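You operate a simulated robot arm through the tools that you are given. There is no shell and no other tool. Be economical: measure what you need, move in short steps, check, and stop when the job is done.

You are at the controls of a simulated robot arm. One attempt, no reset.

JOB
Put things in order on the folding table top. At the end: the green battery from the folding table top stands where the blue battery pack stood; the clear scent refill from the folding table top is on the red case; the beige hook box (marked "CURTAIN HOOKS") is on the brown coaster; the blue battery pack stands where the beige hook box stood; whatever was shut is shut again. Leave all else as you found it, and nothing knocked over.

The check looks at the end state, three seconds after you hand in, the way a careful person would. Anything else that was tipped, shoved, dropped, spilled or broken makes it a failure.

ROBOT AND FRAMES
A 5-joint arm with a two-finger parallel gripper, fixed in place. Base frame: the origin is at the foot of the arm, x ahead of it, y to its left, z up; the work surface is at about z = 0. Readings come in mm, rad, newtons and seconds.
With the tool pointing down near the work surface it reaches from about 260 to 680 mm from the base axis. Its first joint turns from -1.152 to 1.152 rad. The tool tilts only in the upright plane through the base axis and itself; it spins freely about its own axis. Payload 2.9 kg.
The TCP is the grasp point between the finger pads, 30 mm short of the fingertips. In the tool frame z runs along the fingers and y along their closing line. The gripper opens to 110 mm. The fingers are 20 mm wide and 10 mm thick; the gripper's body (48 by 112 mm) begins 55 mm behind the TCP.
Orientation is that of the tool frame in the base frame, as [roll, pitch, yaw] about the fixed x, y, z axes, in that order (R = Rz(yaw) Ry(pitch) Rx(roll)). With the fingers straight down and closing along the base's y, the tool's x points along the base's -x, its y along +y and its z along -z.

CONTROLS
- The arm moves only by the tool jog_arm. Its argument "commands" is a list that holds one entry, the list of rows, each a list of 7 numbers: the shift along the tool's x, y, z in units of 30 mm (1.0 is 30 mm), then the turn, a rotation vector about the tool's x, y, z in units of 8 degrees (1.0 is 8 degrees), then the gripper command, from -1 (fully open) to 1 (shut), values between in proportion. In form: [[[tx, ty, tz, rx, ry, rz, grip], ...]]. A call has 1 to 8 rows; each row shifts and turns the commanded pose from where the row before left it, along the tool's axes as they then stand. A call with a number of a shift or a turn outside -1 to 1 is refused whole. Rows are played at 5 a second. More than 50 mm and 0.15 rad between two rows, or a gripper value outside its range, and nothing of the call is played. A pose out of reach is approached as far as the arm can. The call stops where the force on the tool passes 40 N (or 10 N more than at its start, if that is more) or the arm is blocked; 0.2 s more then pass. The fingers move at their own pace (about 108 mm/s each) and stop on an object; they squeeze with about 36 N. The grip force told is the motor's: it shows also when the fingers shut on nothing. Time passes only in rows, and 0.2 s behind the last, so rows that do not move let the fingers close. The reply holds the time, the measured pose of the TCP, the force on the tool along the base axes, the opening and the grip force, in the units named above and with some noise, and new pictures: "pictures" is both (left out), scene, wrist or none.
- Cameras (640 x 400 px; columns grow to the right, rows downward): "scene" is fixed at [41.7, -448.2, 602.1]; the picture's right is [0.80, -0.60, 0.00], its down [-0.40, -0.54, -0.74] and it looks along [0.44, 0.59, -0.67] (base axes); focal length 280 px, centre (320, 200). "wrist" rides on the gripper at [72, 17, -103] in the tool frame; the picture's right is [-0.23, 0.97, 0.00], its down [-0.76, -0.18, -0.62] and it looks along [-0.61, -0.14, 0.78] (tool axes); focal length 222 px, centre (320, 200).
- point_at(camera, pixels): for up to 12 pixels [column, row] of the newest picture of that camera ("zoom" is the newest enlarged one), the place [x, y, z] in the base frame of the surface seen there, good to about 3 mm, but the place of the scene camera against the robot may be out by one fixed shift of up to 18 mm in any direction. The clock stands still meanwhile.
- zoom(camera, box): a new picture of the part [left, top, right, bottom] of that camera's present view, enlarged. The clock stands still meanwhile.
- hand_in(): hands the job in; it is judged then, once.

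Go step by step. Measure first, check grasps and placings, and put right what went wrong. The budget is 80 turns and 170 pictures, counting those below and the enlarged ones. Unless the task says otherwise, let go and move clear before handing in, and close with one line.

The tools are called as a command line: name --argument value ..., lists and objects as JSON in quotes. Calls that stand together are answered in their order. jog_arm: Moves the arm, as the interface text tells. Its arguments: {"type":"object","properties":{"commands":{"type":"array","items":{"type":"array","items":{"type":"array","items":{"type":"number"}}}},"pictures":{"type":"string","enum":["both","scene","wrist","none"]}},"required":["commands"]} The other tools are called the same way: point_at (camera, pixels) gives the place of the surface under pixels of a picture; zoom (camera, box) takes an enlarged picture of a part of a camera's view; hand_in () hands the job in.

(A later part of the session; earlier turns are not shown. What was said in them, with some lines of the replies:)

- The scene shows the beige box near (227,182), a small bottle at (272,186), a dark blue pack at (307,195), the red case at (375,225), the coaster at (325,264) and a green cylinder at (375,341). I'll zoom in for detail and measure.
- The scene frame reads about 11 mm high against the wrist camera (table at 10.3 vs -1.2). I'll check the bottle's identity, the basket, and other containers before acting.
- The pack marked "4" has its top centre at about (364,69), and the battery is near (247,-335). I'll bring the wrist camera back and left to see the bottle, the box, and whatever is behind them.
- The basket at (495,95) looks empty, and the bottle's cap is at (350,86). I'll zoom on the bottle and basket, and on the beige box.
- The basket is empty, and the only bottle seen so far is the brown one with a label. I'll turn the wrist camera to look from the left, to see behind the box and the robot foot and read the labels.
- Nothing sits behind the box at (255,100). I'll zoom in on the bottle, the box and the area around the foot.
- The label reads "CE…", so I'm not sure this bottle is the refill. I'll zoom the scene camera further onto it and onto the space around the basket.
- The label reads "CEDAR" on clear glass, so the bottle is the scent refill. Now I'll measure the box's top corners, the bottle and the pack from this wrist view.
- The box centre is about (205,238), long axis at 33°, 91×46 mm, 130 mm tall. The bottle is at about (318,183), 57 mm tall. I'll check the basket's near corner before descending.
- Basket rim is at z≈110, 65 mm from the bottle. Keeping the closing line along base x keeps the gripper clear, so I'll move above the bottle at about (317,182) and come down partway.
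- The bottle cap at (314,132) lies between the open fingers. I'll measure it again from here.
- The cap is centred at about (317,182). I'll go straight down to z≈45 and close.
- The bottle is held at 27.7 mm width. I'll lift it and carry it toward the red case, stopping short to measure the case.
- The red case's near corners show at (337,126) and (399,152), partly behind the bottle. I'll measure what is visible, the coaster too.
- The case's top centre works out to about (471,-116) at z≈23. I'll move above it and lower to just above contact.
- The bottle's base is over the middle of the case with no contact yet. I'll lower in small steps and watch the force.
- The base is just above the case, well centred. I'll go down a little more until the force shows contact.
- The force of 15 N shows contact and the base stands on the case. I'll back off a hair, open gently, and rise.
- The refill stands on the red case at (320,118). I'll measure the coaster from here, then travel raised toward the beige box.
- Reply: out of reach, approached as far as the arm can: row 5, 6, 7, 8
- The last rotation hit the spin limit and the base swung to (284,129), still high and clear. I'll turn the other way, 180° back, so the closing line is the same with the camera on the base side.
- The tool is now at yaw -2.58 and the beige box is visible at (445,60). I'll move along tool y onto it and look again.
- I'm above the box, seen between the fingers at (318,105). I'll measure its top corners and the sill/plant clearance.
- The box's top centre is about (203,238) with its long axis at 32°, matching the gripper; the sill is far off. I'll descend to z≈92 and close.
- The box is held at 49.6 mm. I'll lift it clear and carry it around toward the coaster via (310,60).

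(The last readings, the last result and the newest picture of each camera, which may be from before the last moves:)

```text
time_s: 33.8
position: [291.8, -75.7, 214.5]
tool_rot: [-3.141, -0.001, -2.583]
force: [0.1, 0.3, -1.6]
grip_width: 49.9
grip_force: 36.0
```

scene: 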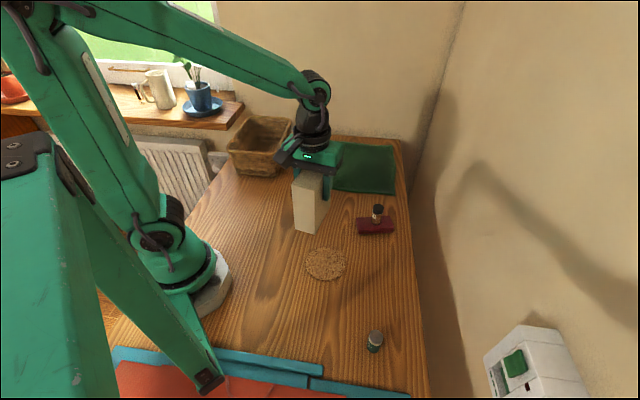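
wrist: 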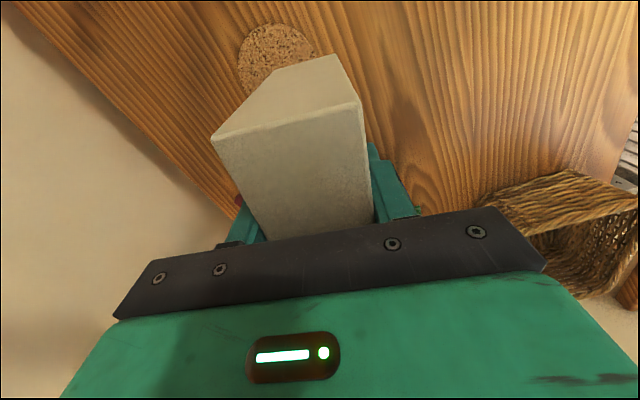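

The coaster is in full view in the scene at (325,264). I'll measure its rim with both cameras to fix the centre.

point_at --camera "scene" --pixels '[[325, 264], [307, 263], [344, 263], [325, 248], [325, 279], [312, 251], [338, 276], [312, 276], [338, 251]]'

point_at --camera "wrist" --pixels '[[241, 60], [278, 25], [310, 45], [270, 55], [250, 90], [300, 30]]'

zoom --camera "scene" --box '[295, 234, 355, 294]'

```text
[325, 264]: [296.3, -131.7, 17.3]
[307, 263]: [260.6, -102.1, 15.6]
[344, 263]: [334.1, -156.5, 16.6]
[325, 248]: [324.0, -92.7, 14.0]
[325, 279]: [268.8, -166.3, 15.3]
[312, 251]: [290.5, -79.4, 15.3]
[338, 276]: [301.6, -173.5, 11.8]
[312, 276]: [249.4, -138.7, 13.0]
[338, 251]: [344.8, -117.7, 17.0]
```

```text
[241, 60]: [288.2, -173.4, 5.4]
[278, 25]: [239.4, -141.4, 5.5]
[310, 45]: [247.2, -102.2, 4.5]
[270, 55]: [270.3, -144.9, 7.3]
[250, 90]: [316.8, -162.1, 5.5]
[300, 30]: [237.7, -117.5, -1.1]
```

```text
6.67 times, centred on (325, 264) of scene
```

zoom: 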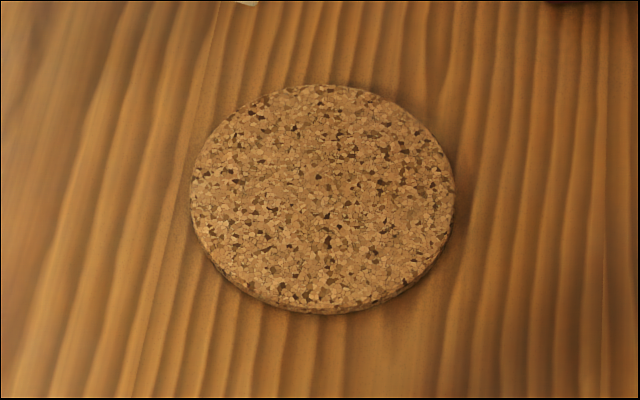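

The coaster centre is about (287,-126.5), radius ≈48, top z≈5. I'll move over it and lower the box to just above.

jog_arm --commands '[[[0.49, -0.69, 0, 0, 0, 0, 1], [0.49, -0.68, 0, 0, 0, 0, 1], [0, 0, 0.9, 0, 0, 0, 1], [0, 0, 0.9, 0, 0, 0, 1], [0, 0, 0.9, 0, 0, 0, 1], [0, 0, 0.8, 0, 0, 0, 1], [0, 0, 0, 0, 0, 0, 1]]]' --pictures "scene"

zoom --camera "scene" --box '[280, 200, 370, 300]'

```text
time_s: 35.4
position: [290.9, -126.8, 109.6]
tool_rot: [3.142, -0.001, -2.584]
force: [-0.9, -0.3, -1.9]
grip_width: 49.7
grip_force: 35.7
```

scene: 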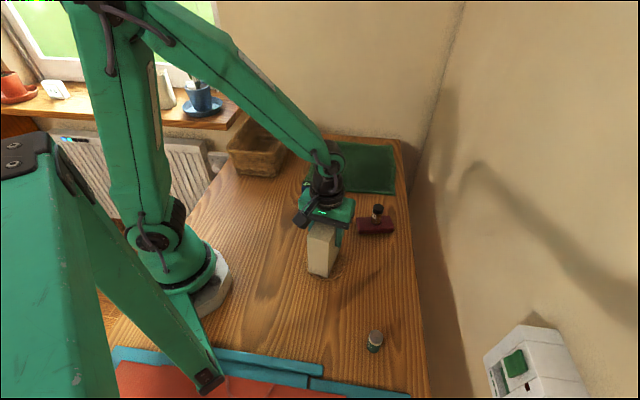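

```text
4.00 times, centred on (325, 250) of scene
```

zoom: 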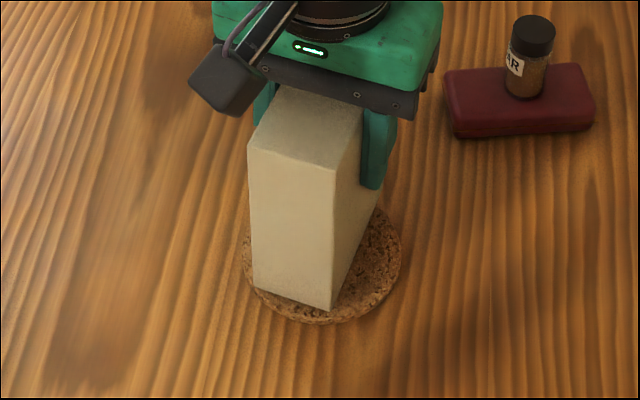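

In the zoom the box seems to sit a bit toward the camera side of the coaster. I'll measure its visible edges in the scene frame relative to the coaster centre (296.5,-130 in that frame).

point_at --camera "scene" --pixels '[[308, 237], [329, 243], [309, 271], [327, 276], [329, 276], [318, 240], [334, 265], [330, 279], [344, 263]]'

zoom --camera "scene" --box '[300, 245, 350, 285]'

```text
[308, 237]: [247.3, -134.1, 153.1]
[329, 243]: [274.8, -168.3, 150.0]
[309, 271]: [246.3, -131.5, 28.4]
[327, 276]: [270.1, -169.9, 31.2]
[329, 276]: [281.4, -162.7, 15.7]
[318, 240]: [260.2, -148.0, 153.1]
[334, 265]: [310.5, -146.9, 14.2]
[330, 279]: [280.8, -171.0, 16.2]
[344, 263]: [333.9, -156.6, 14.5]
```

```text
10.00 times, centred on (325, 265) of scene
```

zoom: 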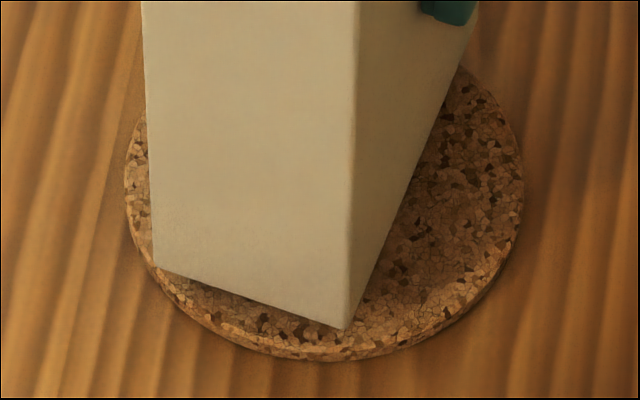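

Relative measurements put the box centre at about (297,-127) against the coaster's (296.7,-128) in the scene frame, so it is centred. I'll lower in small steps to contact.

jog_arm --commands '[[[0, 0, 0.15, 0, 0, 0, 1], [0, 0, 0.06, 0, 0, 0, 1], [0, 0, 0, 0, 0, 0, 1]]]' --pictures "none"

zoom --camera "scene" --box '[300, 245, 350, 285]'

```text
time_s: 36.2
position: [291.2, -124.2, 103.3]
tool_rot: [3.141, 0.0, -2.582]
force: [0.6, 0.3, -2.6]
grip_width: 49.6
grip_force: 36.0
```

```text
10.00 times, centred on (325, 265) of scene
```

zoom: 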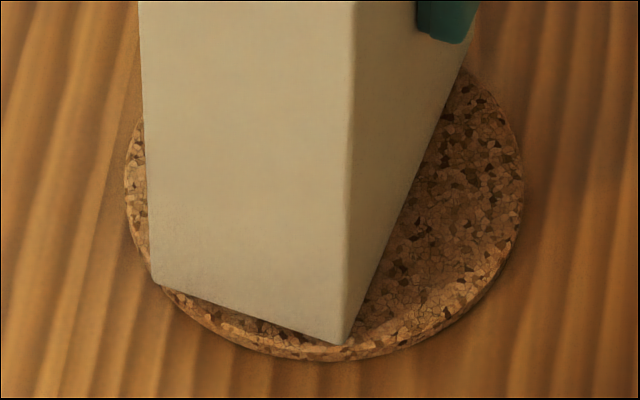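

The left front corner slightly overhangs the rim. I'll nudge the box about 3.5 mm away from the camera and lower the last bit to contact.

jog_arm --commands '[[[-0.12, -0.03, 0, 0, 0, 0, 1], [0, 0, 0.05, 0, 0, 0, 1], [0, 0, 0.04, 0, 0, 0, 1], [0, 0, 0, 0, 0, 0, 1]]]' --pictures "none"

zoom --camera "scene" --box '[300, 245, 350, 285]'

```text
time_s: 37.2
position: [293.9, -123.9, 100.3]
tool_rot: [-3.141, -0.001, -2.583]
force: [-0.2, -0.2, -1.5]
grip_width: 49.8
grip_force: 36.2
```

```text
10.00 times, centred on (325, 265) of scene
```

zoom: 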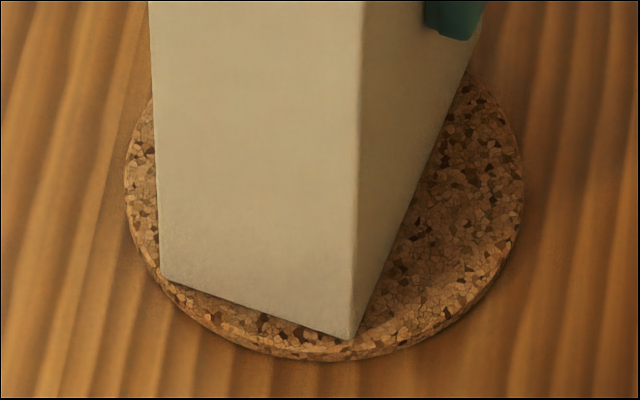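

Better: the box sits well within the rim apart from the corner tips. No contact force yet, so I'll keep lowering.

jog_arm --commands '[[[0, 0, 0.05, 0, 0, 0, 1], [0, 0, 0.04, 0, 0, 0, 1], [0, 0, 0, 0, 0, 0, 1]]]' --pictures "none"

```text
time_s: 38.0
position: [295.0, -124.5, 99.1]
tool_rot: [-3.137, 0.003, -2.581]
force: [-5.3, 3.3, 39.6]
grip_width: 49.8
grip_force: 36.0
```

Contact at 40 N. I'll back off about 1 mm, open gently, and rise.

jog_arm --commands '[[[0, 0, -0.04, 0, 0, 0, 1], [0, 0, 0, 0, 0, 0, 0.05], [0, 0, 0, 0, 0, 0, -0.1], [0, 0, 0, 0, 0, 0, -0.4], [0, 0, -1, 0, 0, 0, -0.4], [0, 0, -1, 0, 0, 0, -0.4], [0, 0, -1, 0, 0, 0, -0.4], [0, 0, -1, 0, 0, 0, -0.4]]]'

zoom --camera "scene" --box '[280, 200, 370, 300]'

```text
time_s: 39.8
position: [293.5, -125.2, 219.3]
tool_rot: [3.14, 0.0, -2.583]
force: [-0.2, -0.3, -0.2]
grip_width: 77.1
grip_force: 0.1
```

scene: 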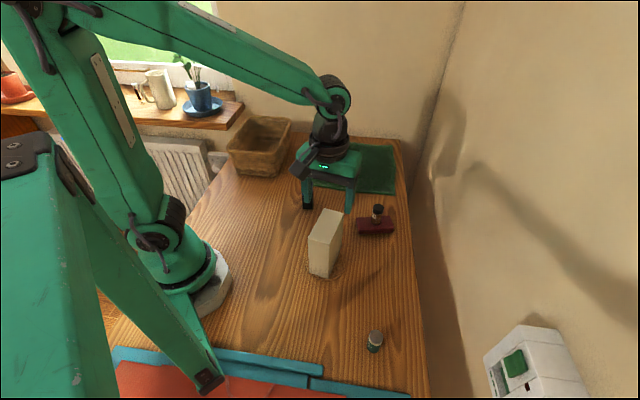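
wrist: 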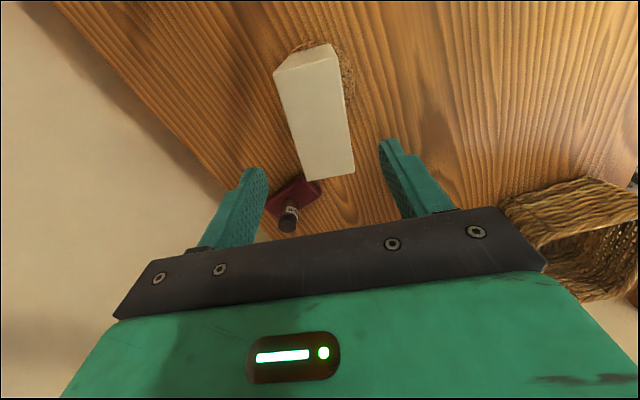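

```text
4.00 times, centred on (325, 250) of scene
```

zoom: 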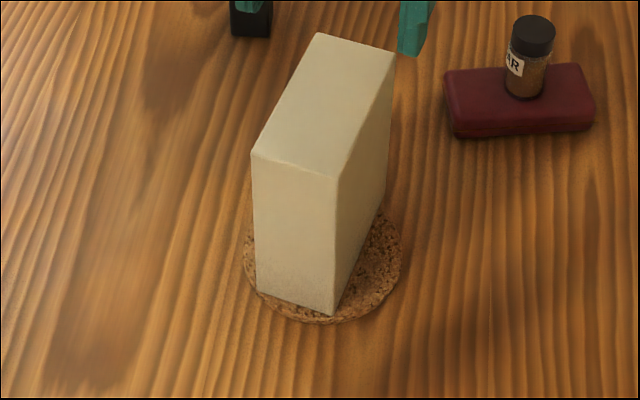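

The box stands on the coaster, upright. Next I'll go above the blue pack near (372,65), raised, and measure it.

jog_arm --commands '[[[0, 0, -1, 0, 0, 0, -0.4], [-0.797, 0.569, 0, 0, 0, 0, -0.4], [-0.797, 0.569, 0, 0, 0, 0, -0.4], [-0.797, 0.569, 0, 0, 0, 0, -0.4], [-0.797, 0.569, 0, 0, 0, 0, -0.4], [-0.797, 0.569, 0, 0, 0, 0, -0.4], [-0.797, 0.569, 0, 0, 0, 0, -0.4], [-0.797, 0.569, 0, 0, 0, 0, -0.4]]]' --pictures "wrist"

zoom --camera "wrist" --box '[250, 50, 390, 190]'

```text
time_s: 41.6
position: [371.9, 65.8, 248.4]
tool_rot: [-3.141, 0.001, -2.583]
force: [0.1, 0.2, 0.3]
grip_width: 77.0
grip_force: 0.1
```

wrist: 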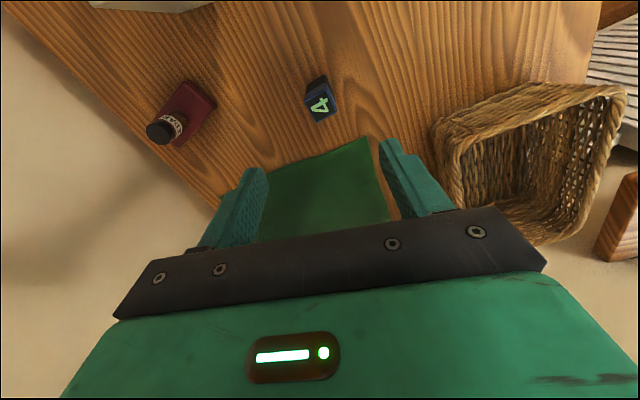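

```text
2.86 times, centred on (320, 120) of wrist
```

zoom: 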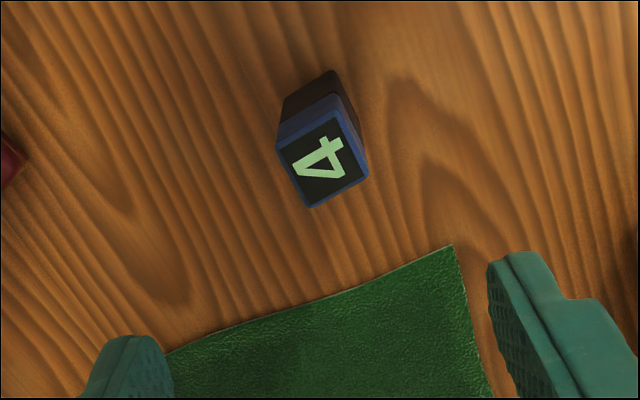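

The pack's top face is clear with corners near (305,101), (327,89), (337,110), (317,123). I'll measure them.

point_at --camera "wrist" --pixels '[[321, 106], [306, 101], [326, 91], [335, 110], [317, 121], [323, 78], [307, 90], [315, 111], [326, 100]]'

point_at --camera "scene" --pixels '[[303, 183], [311, 183], [307, 186], [303, 205], [312, 206]]'

zoom --camera "scene" --box '[290, 170, 330, 215]'

```text
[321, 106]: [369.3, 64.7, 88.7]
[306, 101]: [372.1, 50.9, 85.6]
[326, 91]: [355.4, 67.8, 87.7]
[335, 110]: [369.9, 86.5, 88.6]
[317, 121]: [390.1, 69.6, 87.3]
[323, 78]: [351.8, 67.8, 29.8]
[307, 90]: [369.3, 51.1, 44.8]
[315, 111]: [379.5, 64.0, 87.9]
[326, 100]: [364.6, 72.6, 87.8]
```

```text
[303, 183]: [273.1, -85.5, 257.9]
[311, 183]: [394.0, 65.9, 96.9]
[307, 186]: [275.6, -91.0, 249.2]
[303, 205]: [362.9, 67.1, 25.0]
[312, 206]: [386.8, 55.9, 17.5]
```

```text
8.89 times, centred on (310, 192) of scene
```

zoom: 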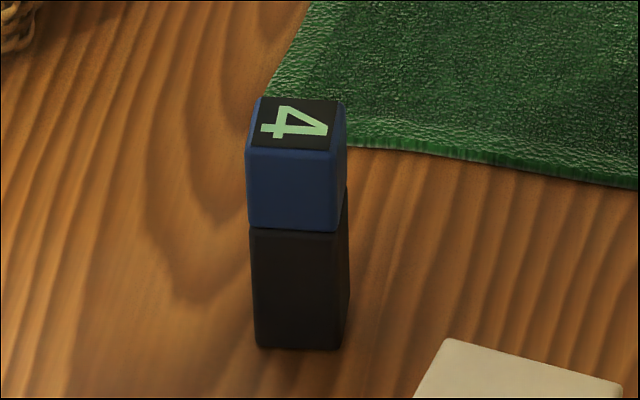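

The pack's top centre is about (371,67.5), about 25 mm square, sides at roughly 49°/139°. I'll spin -2.1 units to square up and descend partway first.

jog_arm --commands '[[[0, 0.07, 0, 0, 0, -1, -0.4], [0, 0, 0, 0, 0, -1, -0.4], [0, 0, 0.9, 0, 0, -0.1, -0.4], [0, 0, 0.9, 0, 0, 0, -0.4], [0, 0, 0.9, 0, 0, 0, -0.4], [0, 0, 0, 0, 0, 0, -0.4]]]' --pictures "wrist"

zoom --camera "wrist" --box '[230, 60, 410, 240]'

```text
time_s: 43.0
position: [371.8, 68.8, 168.3]
tool_rot: [3.14, 0.001, -2.289]
force: [-0.4, -0.1, 0.1]
grip_width: 77.0
grip_force: 0.1
```

wrist: 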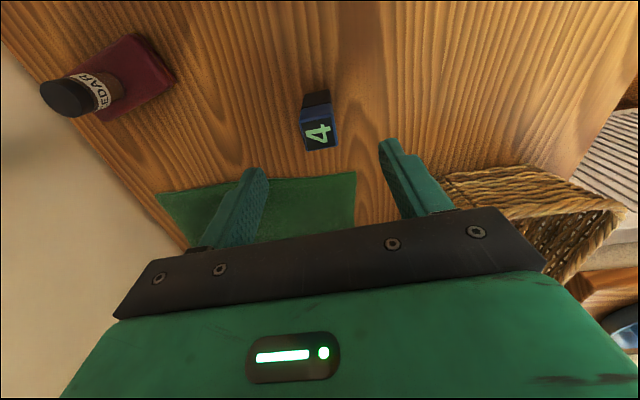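

```text
2.22 times, centred on (320, 150) of wrist
```

zoom: 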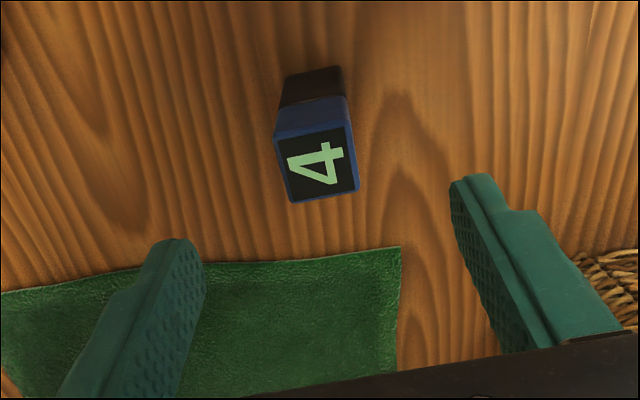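

The pack's edges are now parallel to the closing line. I'll check the centre once more.

point_at --camera "wrist" --pixels '[[318, 133], [302, 124], [332, 118], [335, 144], [309, 149], [306, 137], [334, 131]]'

```text
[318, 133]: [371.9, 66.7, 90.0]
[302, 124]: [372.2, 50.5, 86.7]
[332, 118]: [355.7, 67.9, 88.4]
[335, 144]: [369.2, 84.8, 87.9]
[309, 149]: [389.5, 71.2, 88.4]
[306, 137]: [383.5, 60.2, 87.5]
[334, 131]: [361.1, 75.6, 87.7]
```

Centre (371.7,68.2) matches the TCP. I'll descend to z≈48 and grip.

jog_arm --commands '[[[0, 0, 1, 0, 0, 0, -0.4], [0, 0, 1, 0, 0, 0, -0.4], [0, 0, 1, 0, 0, 0, -0.4], [0, 0, 1, 0, 0, 0, -0.4], [0, 0, 0, 0, 0, 0, 0.2], [0, 0, 0, 0, 0, 0, 1], [0, 0, 0, 0, 0, 0, 1]]]'

```text
time_s: 44.6
position: [371.1, 68.1, 46.7]
tool_rot: [3.142, 0.001, -2.29]
force: [-1.3, -0.7, 0.6]
grip_width: 29.9
grip_force: 35.8
```

scene: 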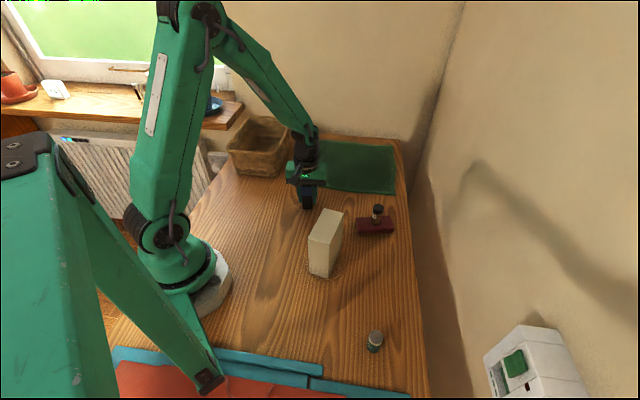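
wrist: 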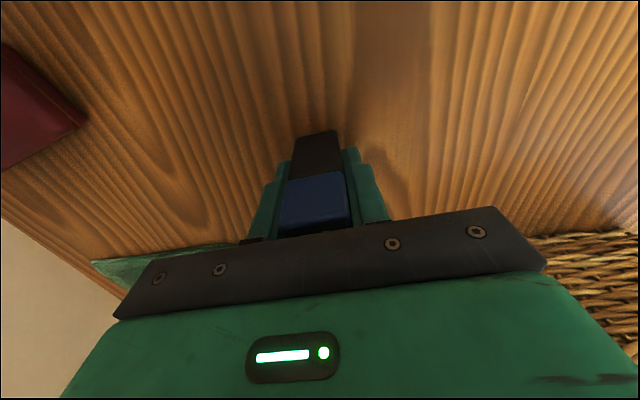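

The pack is held at 29.9 mm. I'll lift and carry it to the box's old spot at (204,238).

jog_arm --commands '[[[0, 0, -0.9, 0, 0, 0, 1], [0, 0, -0.9, 0, 0, 0, 1], [0, 0, -0.9, 0, 0, 0, 1], [0, 0, -0.9, 0, 0, 0, 1], [-0.074, 0.99, 0, 0, 0, 0, 1], [-0.074, 0.99, 0, 0, 0, 0, 1], [-0.074, 0.99, 0, 0, 0, 0, 1], [-0.074, 0.99, 0, 0, 0, 0, 1]]]' --pictures "none"

jog_arm --commands '[[[-0.074, 0.99, 0, 0, 0, 0, 1], [-0.074, 0.99, 0, 0, 0, 0, 1], [-0.074, 0.99, 0, 0, 0, 0, 1], [-0.074, 0.99, 0, 0, 0, 0, 1], [0, 0, 0.8, 0, 0, 0, 1], [0, 0, 0.8, 0, 0, 0, 1], [0, 0, 0.8, 0, 0, 0, 1], [0, 0, 0.8, 0, 0, 0, 1]]]'

```text
time_s: 46.4
position: [287.5, 150.9, 155.8]
tool_rot: [3.142, -0.001, -2.29]
force: [-0.1, 0.5, -1.5]
grip_width: 29.7
grip_force: 35.8
```

```text
time_s: 48.2
position: [202.0, 238.6, 59.7]
tool_rot: [3.141, -0.001, -2.29]
force: [0.5, 0.0, -0.4]
grip_width: 29.7
grip_force: 36.8
```

scene: 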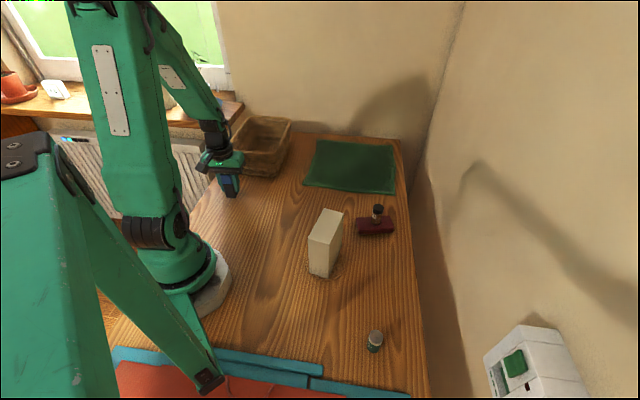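
wrist: 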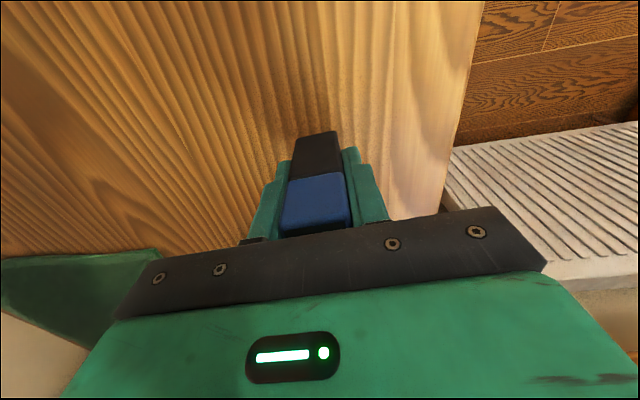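

The pack is over the box's old place at (202,238.6). I'll lower slowly to contact.

jog_arm --commands '[[[-0.04, -0.05, 0.25, 0, 0, 0, 1], [0, 0, 0.1, 0, 0, 0, 1], [0, 0, 0, 0, 0, 0, 1]]]' --pictures "none"

```text
time_s: 49.0
position: [205.2, 238.1, 49.6]
tool_rot: [-3.141, 0.001, -2.289]
force: [-0.2, -0.5, -1.8]
grip_width: 29.7
grip_force: 36.5
```

jog_arm --commands '[[[0, 0, 0.05, 0, 0, 0, 1], [0, 0, 0.04, 0, 0, 0, 1], [0, 0, 0, 0, 0, 0, 1]]]' --pictures "none"

```text
time_s: 49.8
position: [204.7, 237.4, 47.5]
tool_rot: [-3.141, -0.001, -2.29]
force: [-1.0, -1.9, 9.4]
grip_width: 29.7
grip_force: 35.9
```

Contact at 9 N with z≈47.5. I'll release and rise.

jog_arm --commands '[[[0, 0, 0, 0, 0, 0, 0.4], [0, 0, 0, 0, 0, 0, 0.1], [0, 0, 0, 0, 0, 0, -0.3], [0, 0, -1, 0, 0, 0, -0.3], [0, 0, -1, 0, 0, 0, -0.3], [0, 0, -1, 0, 0, 0, -0.3], [0, 0, -1, 0, 0, 0, -0.3], [0, 0, -1, 0, 0, 0, -0.3]]]'

zoom --camera "scene" --box '[180, 130, 350, 290]'

```text
time_s: 51.6
position: [205.2, 238.0, 197.6]
tool_rot: [3.141, 0.001, -2.29]
force: [0.1, 0.7, -0.7]
grip_width: 71.4
grip_force: 0.1
```

scene: 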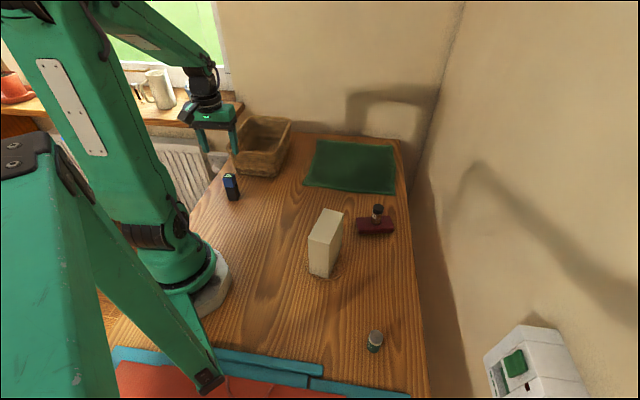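
wrist: 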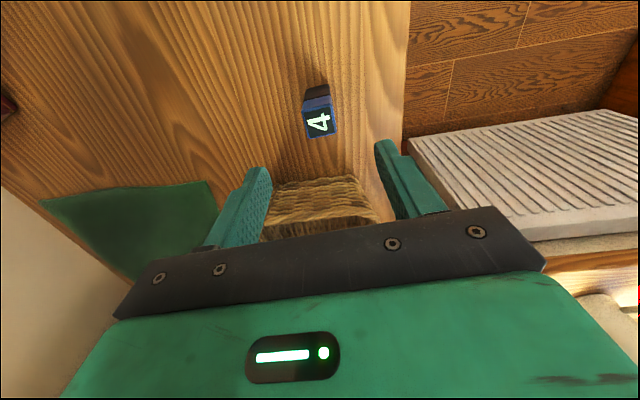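

```text
2.50 times, centred on (265, 210) of scene
```

zoom: 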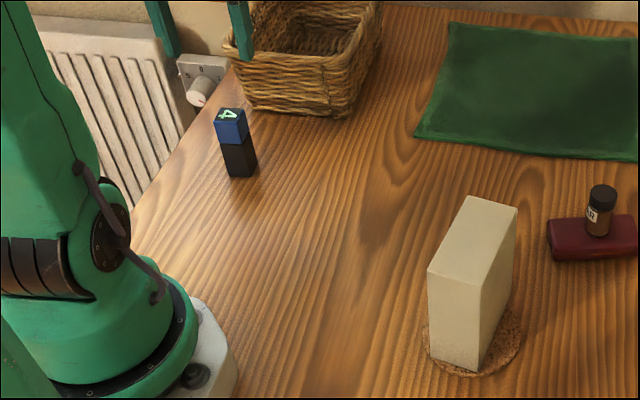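

The pack stands upright at the box's old spot. Now I'll travel high around to the green battery near (247,-335).

jog_arm --commands '[[[0, 0, -1, 0, 0, 0, -0.3], [0, 0, -0.8, 0, 0, 0, -0.3], [0.219, -0.939, 0, 0, 0, 0, -0.3], [0.219, -0.939, 0, 0, 0, 0, -0.3], [0.219, -0.939, 0, 0, 0, 0, -0.3], [0.219, -0.939, 0, 0, 0, 0, -0.3], [0.219, -0.939, 0, 0, 0, 0, -0.3], [0.219, -0.939, 0, 0, 0, 0, -0.3]]]' --pictures "none"

jog_arm --commands '[[[0.219, -0.939, 0, 0, 0, 0, -0.3], [0.219, -0.939, 0, 0, 0, 0, -0.3], [0.815, -0.587, 0, 0, 0, 0, -0.3], [0.815, -0.587, 0, 0, 0, 0, -0.3], [0.815, -0.587, 0, 0, 0, 0, -0.3], [0.815, -0.587, 0, 0, 0, 0, -0.3], [0.815, -0.587, 0, 0, 0, 0, -0.3], [0.815, -0.587, 0, 0, 0, 0, -0.3]]]' --pictures "none"

jog_arm --commands '[[[0.815, -0.587, 0, 0, 0, 0, -0.3], [0.998, -0.335, 0, 0, 0, 0, -0.3], [0.998, -0.335, 0, 0, 0, 0, -0.3], [0.998, -0.335, 0, 0, 0, 0, -0.3], [0.998, -0.335, 0, 0, 0, 0, -0.3], [0.998, -0.335, 0, 0, 0, 0, -0.3], [0.998, -0.335, 0, 0, 0, 0, -0.3]]]'

```text
time_s: 53.4
position: [307.4, 94.8, 250.2]
tool_rot: [-3.139, 0.0, -2.29]
force: [-0.2, 0.1, -0.3]
grip_width: 71.5
grip_force: 0.1
```

```text
time_s: 55.2
position: [323.8, -129.9, 251.2]
tool_rot: [3.141, -0.001, -2.291]
force: [0.9, 0.2, -0.2]
grip_width: 71.5
grip_force: 0.2
```

```text
time_s: 56.8
position: [248.3, -335.7, 252.2]
tool_rot: [-3.141, -0.001, -2.292]
force: [0.6, -0.5, -0.2]
grip_width: 71.5
grip_force: 0.1
```

scene: 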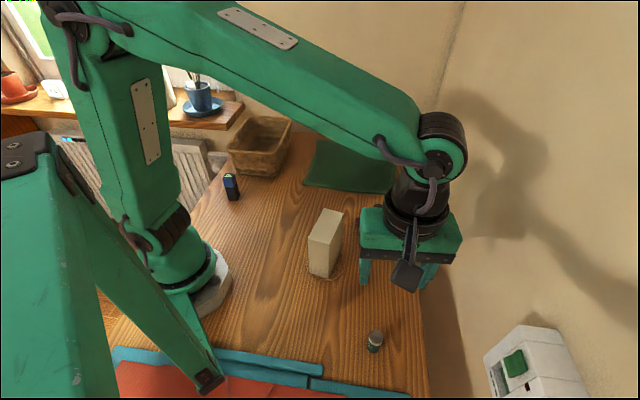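
wrist: 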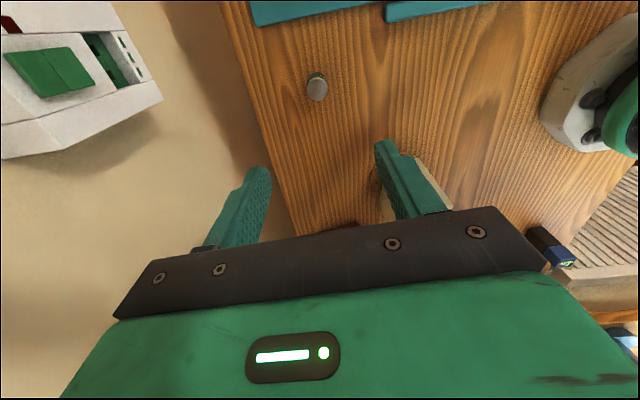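

The battery's top is at (318,90) in the wrist view, and the wall device is upper left. I'll measure both.

point_at --camera "wrist" --pixels '[[318, 92], [309, 88], [328, 88], [318, 101], [317, 79], [160, 100], [130, 40], [225, 150]]'

zoom --camera "wrist" --box '[290, 60, 350, 120]'

```text
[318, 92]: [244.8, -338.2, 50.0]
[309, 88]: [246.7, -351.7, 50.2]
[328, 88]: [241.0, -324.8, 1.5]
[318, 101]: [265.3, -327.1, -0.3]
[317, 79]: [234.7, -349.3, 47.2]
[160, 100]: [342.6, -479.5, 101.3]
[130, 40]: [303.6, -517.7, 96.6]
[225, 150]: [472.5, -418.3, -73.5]
```

```text
6.67 times, centred on (320, 90) of wrist
```

zoom: 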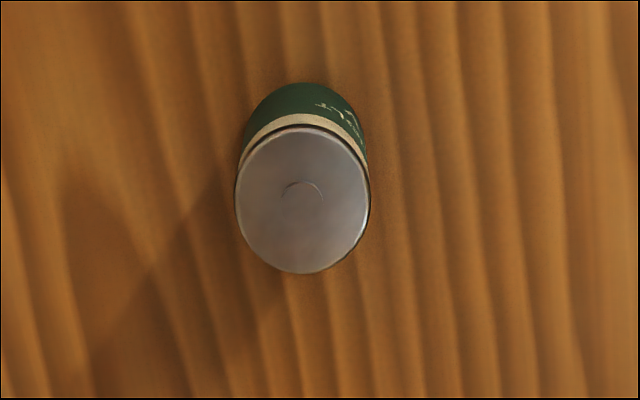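

The battery's top centre is about (244,-339), z≈50; the wall device is over 100 mm clear. I'll shift over it and descend partway.

jog_arm --commands '[[[0.16, 0.05, 0.8, 0, 0, 0, -0.3], [0, 0, 0.8, 0, 0, 0, -0.3], [0, 0, 0.8, 0, 0, 0, -0.3], [0, 0, 0.8, 0, 0, 0, -0.3], [0, 0, 0.8, 0, 0, 0, -0.3], [0, 0, 0, 0, 0, 0, -0.3]]]' --pictures "wrist"

zoom --camera "wrist" --box '[240, 70, 400, 230]'

```text
time_s: 58.2
position: [242.7, -338.4, 130.5]
tool_rot: [3.141, 0.0, -2.289]
force: [-0.5, 0.8, 0.0]
grip_width: 71.5
grip_force: 0.0
```

wrist: 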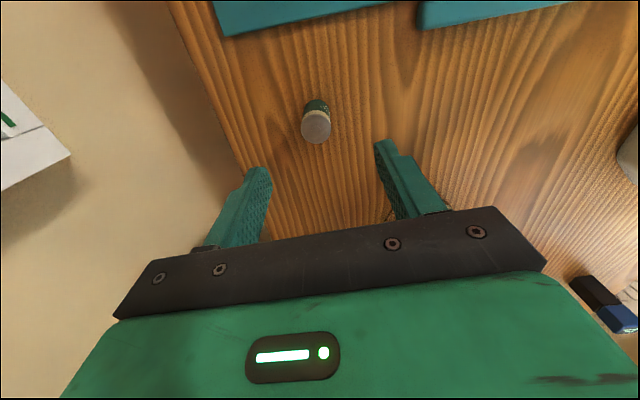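

```text
2.50 times, centred on (320, 150) of wrist
```

zoom: 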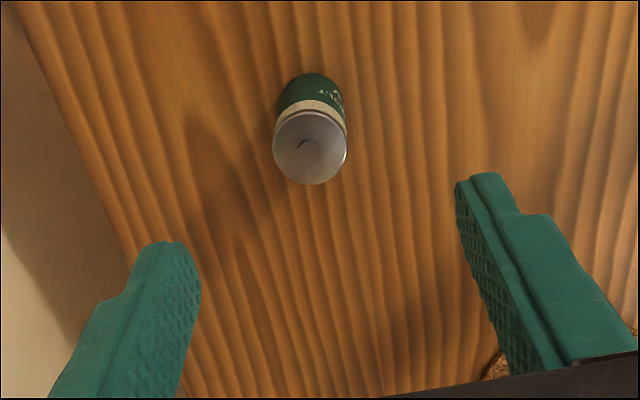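

point_at --camera "wrist" --pixels '[[316, 128], [303, 126], [329, 124], [317, 141], [314, 115], [316, 107]]'

```text
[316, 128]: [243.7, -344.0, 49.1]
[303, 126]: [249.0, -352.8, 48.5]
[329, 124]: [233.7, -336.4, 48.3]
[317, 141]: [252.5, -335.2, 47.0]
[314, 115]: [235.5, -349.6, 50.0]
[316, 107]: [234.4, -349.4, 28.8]
```

This reads the battery's centre at about (242.7,-343). I'll correct by 5 mm, descend to z≈36 and grip.

jog_arm --commands '[[[0.12, -0.105, 0.5, 0, 0, 0, -0.3], [0, 0, 0.9, 0, 0, 0, -0.3], [0, 0, 0.9, 0, 0, 0, -0.3], [0, 0, 0.85, 0, 0, 0, -0.3], [0, 0, 0, 0, 0, 0, 0.1], [0, 0, 0, 0, 0, 0, 0.4], [0, 0, 0, 0, 0, 0, 1], [0, 0, 0, 0, 0, 0, 1]]]'

```text
time_s: 60.0
position: [244.0, -343.7, 36.0]
tool_rot: [3.14, -0.001, -2.291]
force: [-0.2, -0.4, 0.2]
grip_width: 24.6
grip_force: 36.0
```

scene: 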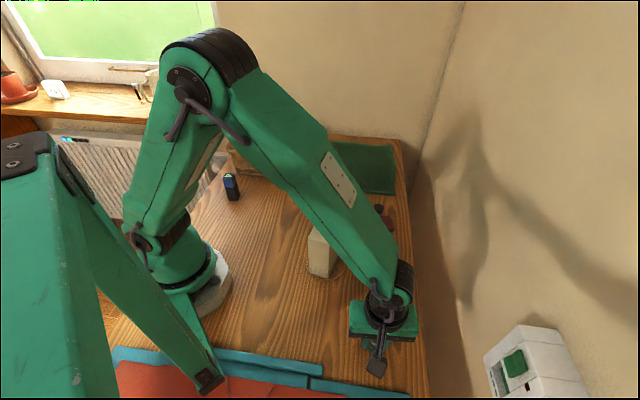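
wrist: 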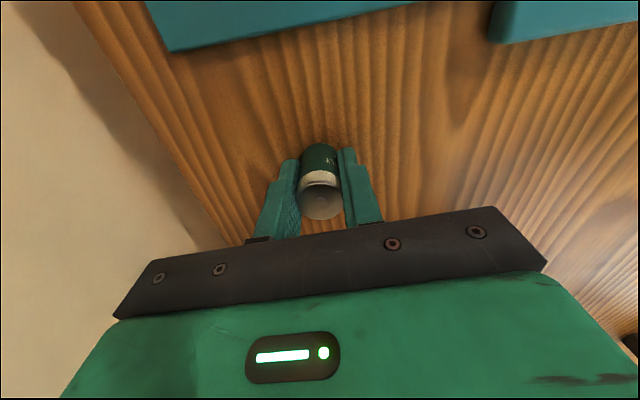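

The battery is held at 24.6 mm. I'll lift it high and carry it to the pack's old spot at (371.5,68).

jog_arm --commands '[[[0, 0, -1, 0, 0, 0, 1], [0, 0, -1, 0, 0, 0, 1], [0, 0, -1, 0, 0, 0, 1], [0, 0, -1, 0, 0, 0, 1], [0, 0, -1, 0, 0, 0, 1], [0, 0, -1, 0, 0, 0, 1], [-0.938, 0.418, 0, 0, 0, 0, 1], [-0.938, 0.418, 0, 0, 0, 0, 1]]]' --pictures "none"

jog_arm --commands '[[[-0.938, 0.418, 0, 0, 0, 0, 1], [-0.938, 0.418, 0, 0, 0, 0, 1], [-0.938, 0.418, 0, 0, 0, 0, 1], [-0.938, 0.418, 0, 0, 0, 0, 1], [-0.938, 0.418, 0, 0, 0, 0, 1], [-0.938, 0.418, 0, 0, 0, 0, 1], [-0.938, 0.418, 0, 0, 0, 0, 1], [-0.938, 0.418, 0, 0, 0, 0, 1]]]' --pictures "scene"

jog_arm --commands '[[[-0.938, 0.418, 0, 0, 0, 0, 1], [-0.938, 0.418, 0, 0, 0, 0, 1], [-0.938, 0.418, 0, 0, 0, 0, 1], [-0.938, 0.418, 0, 0, 0, 0, 1], [0, 0, 0, 0, 0, 0, 1]]]'

```text
time_s: 61.8
position: [261.2, -284.0, 218.5]
tool_rot: [-3.142, 0.001, -2.29]
force: [0.1, 0.0, -0.9]
grip_width: 24.4
grip_force: 35.7
```

```text
time_s: 63.6
position: [335.4, -48.8, 218.1]
tool_rot: [3.14, -0.001, -2.289]
force: [-0.9, -0.8, 0.6]
grip_width: 24.8
grip_force: 36.2
```

scene: 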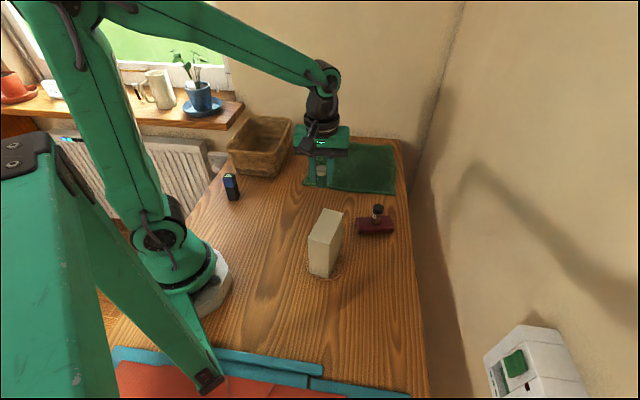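

```text
time_s: 64.8
position: [371.5, 68.8, 216.8]
tool_rot: [-3.142, -0.002, -2.291]
force: [-0.8, -0.4, 0.0]
grip_width: 25.0
grip_force: 36.2
```

scene: 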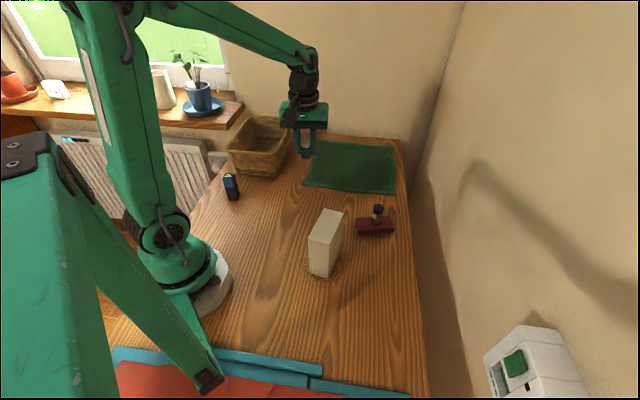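
wrist: 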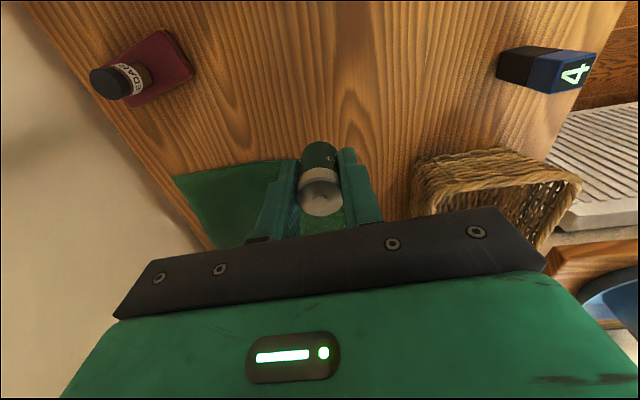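

I'm at (371.5,68.8), right over the spot. I'll lower to just above the table.

jog_arm --commands '[[[0, 0, 1, 0, 0, 0, 1], [0, 0, 1, 0, 0, 0, 1], [0, 0, 1, 0, 0, 0, 1], [0, 0, 1, 0, 0, 0, 1], [0, 0, 1, 0, 0, 0, 1], [0, 0, 0.7, 0, 0, 0, 1], [0, 0, 0.13, 0, 0, 0, 1], [0, 0, 0, 0, 0, 0, 1]]]' --pictures "none"

jog_arm --commands '[[[0, 0, 0.05, 0, 0, 0, 1], [0, 0, 0.05, 0, 0, 0, 1], [0, 0, 0, 0, 0, 0, 1]]]' --pictures "scene"

```text
time_s: 66.6
position: [371.8, 68.2, 41.2]
tool_rot: [3.141, -0.001, -2.289]
force: [0.9, 1.3, -1.0]
grip_width: 24.7
grip_force: 35.7
```

```text
time_s: 67.4
position: [372.3, 67.3, 39.3]
tool_rot: [3.142, -0.001, -2.288]
force: [-7.5, -2.5, 21.8]
grip_width: 24.8
grip_force: 36.0
```

scene: 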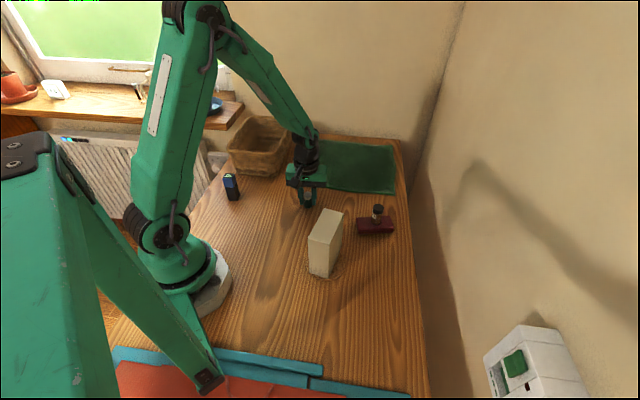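

There is contact at z≈39.3, about 3 mm earlier than expected. I'll zoom in to see what the base stands on before letting go.

zoom --camera "scene" --box '[285, 170, 335, 220]'

jog_arm --commands '[[[0, 0, -0.03, 0, 0, 0, 1]]]' --pictures "wrist"

zoom --camera "wrist" --box '[260, 120, 390, 240]'

```text
8.00 times, centred on (310, 195) of scene
```

zoom: 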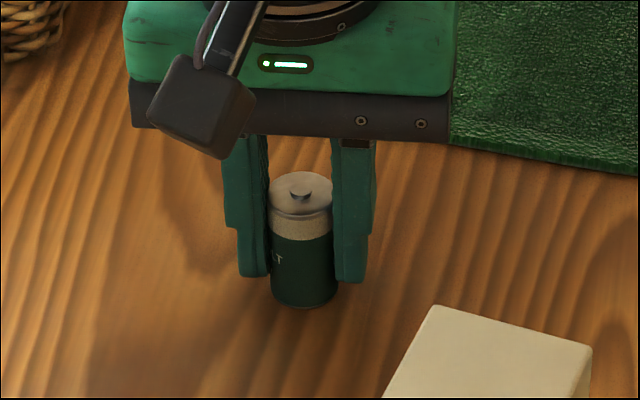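

```text
time_s: 67.8
position: [372.9, 67.5, 38.0]
tool_rot: [3.14, 0.001, -2.289]
force: [-2.7, -3.7, 11.4]
grip_width: 24.7
grip_force: 35.9
```

wrist: 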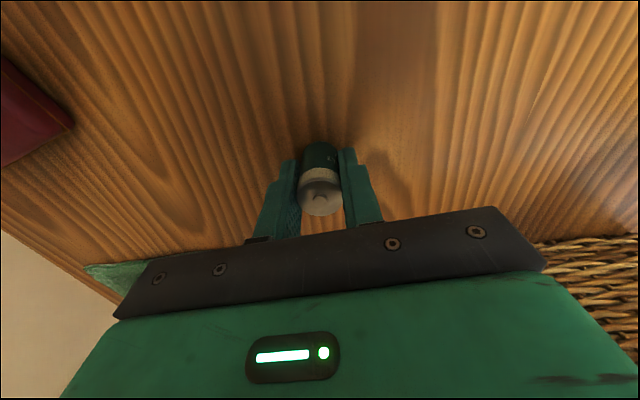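

```text
3.33 times, centred on (325, 180) of wrist
```

zoom: 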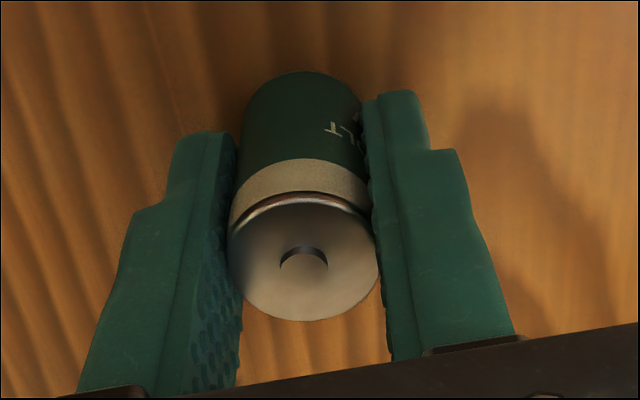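

The battery is upright on bare wood, so I'll let go and rise.

jog_arm --commands '[[[0, 0, 0, 0, 0, 0, 0.45], [0, 0, 0, 0, 0, 0, 0.2], [0, 0, 0, 0, 0, 0, -0.3], [0, 0, -0.8, 0, 0, 0, -0.3], [0, 0, -1, 0, 0, 0, -0.3], [0, 0, -1, 0, 0, 0, -0.3], [0, 0, -1, 0, 0, 0, -0.3], [0, 0, -1, 0, 0, 0, -0.3]]]'

zoom --camera "scene" --box '[190, 110, 420, 300]'

point_at --camera "wrist" --pixels '[[318, 110], [318, 120]]'

```text
time_s: 69.6
position: [370.6, 68.6, 184.2]
tool_rot: [3.141, 0.0, -2.292]
force: [-0.1, -0.3, 0.6]
grip_width: 71.8
grip_force: 0.0
```

scene: 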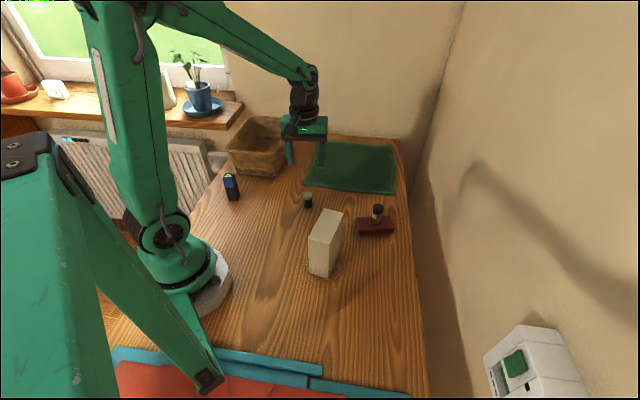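
wrist: 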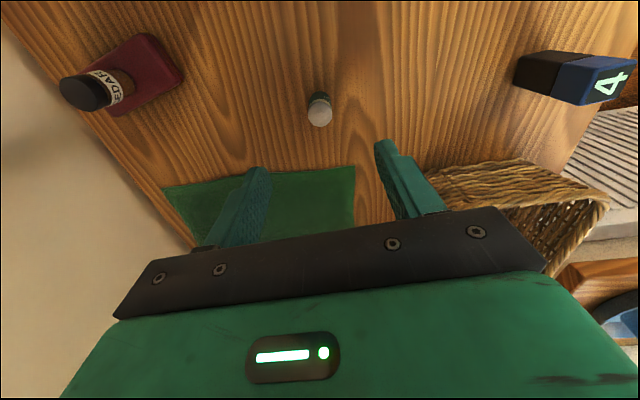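

```text
2.11 times, centred on (305, 205) of scene
```

zoom: 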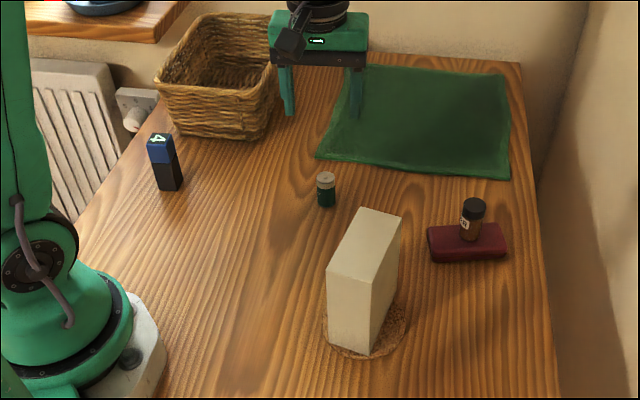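

```text
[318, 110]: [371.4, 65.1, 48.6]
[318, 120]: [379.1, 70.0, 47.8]
```

All four items stand upright in their places: the pack at (231,187), battery at (307,201), box on the coaster at (325,245) and refill on the red case at (377,214). The gripper is clear, so I'm handing in.

hand_in

```text
The job is handed in.
```

The green battery, blue battery pack, beige hook box and scent refill are all standing in their requested places, nothing was knocked over, and I opened nothing, so nothing needed shutting. I never saw the "CURTAIN HOOKS" marking; I took the only beige box on the table to be the hook box.
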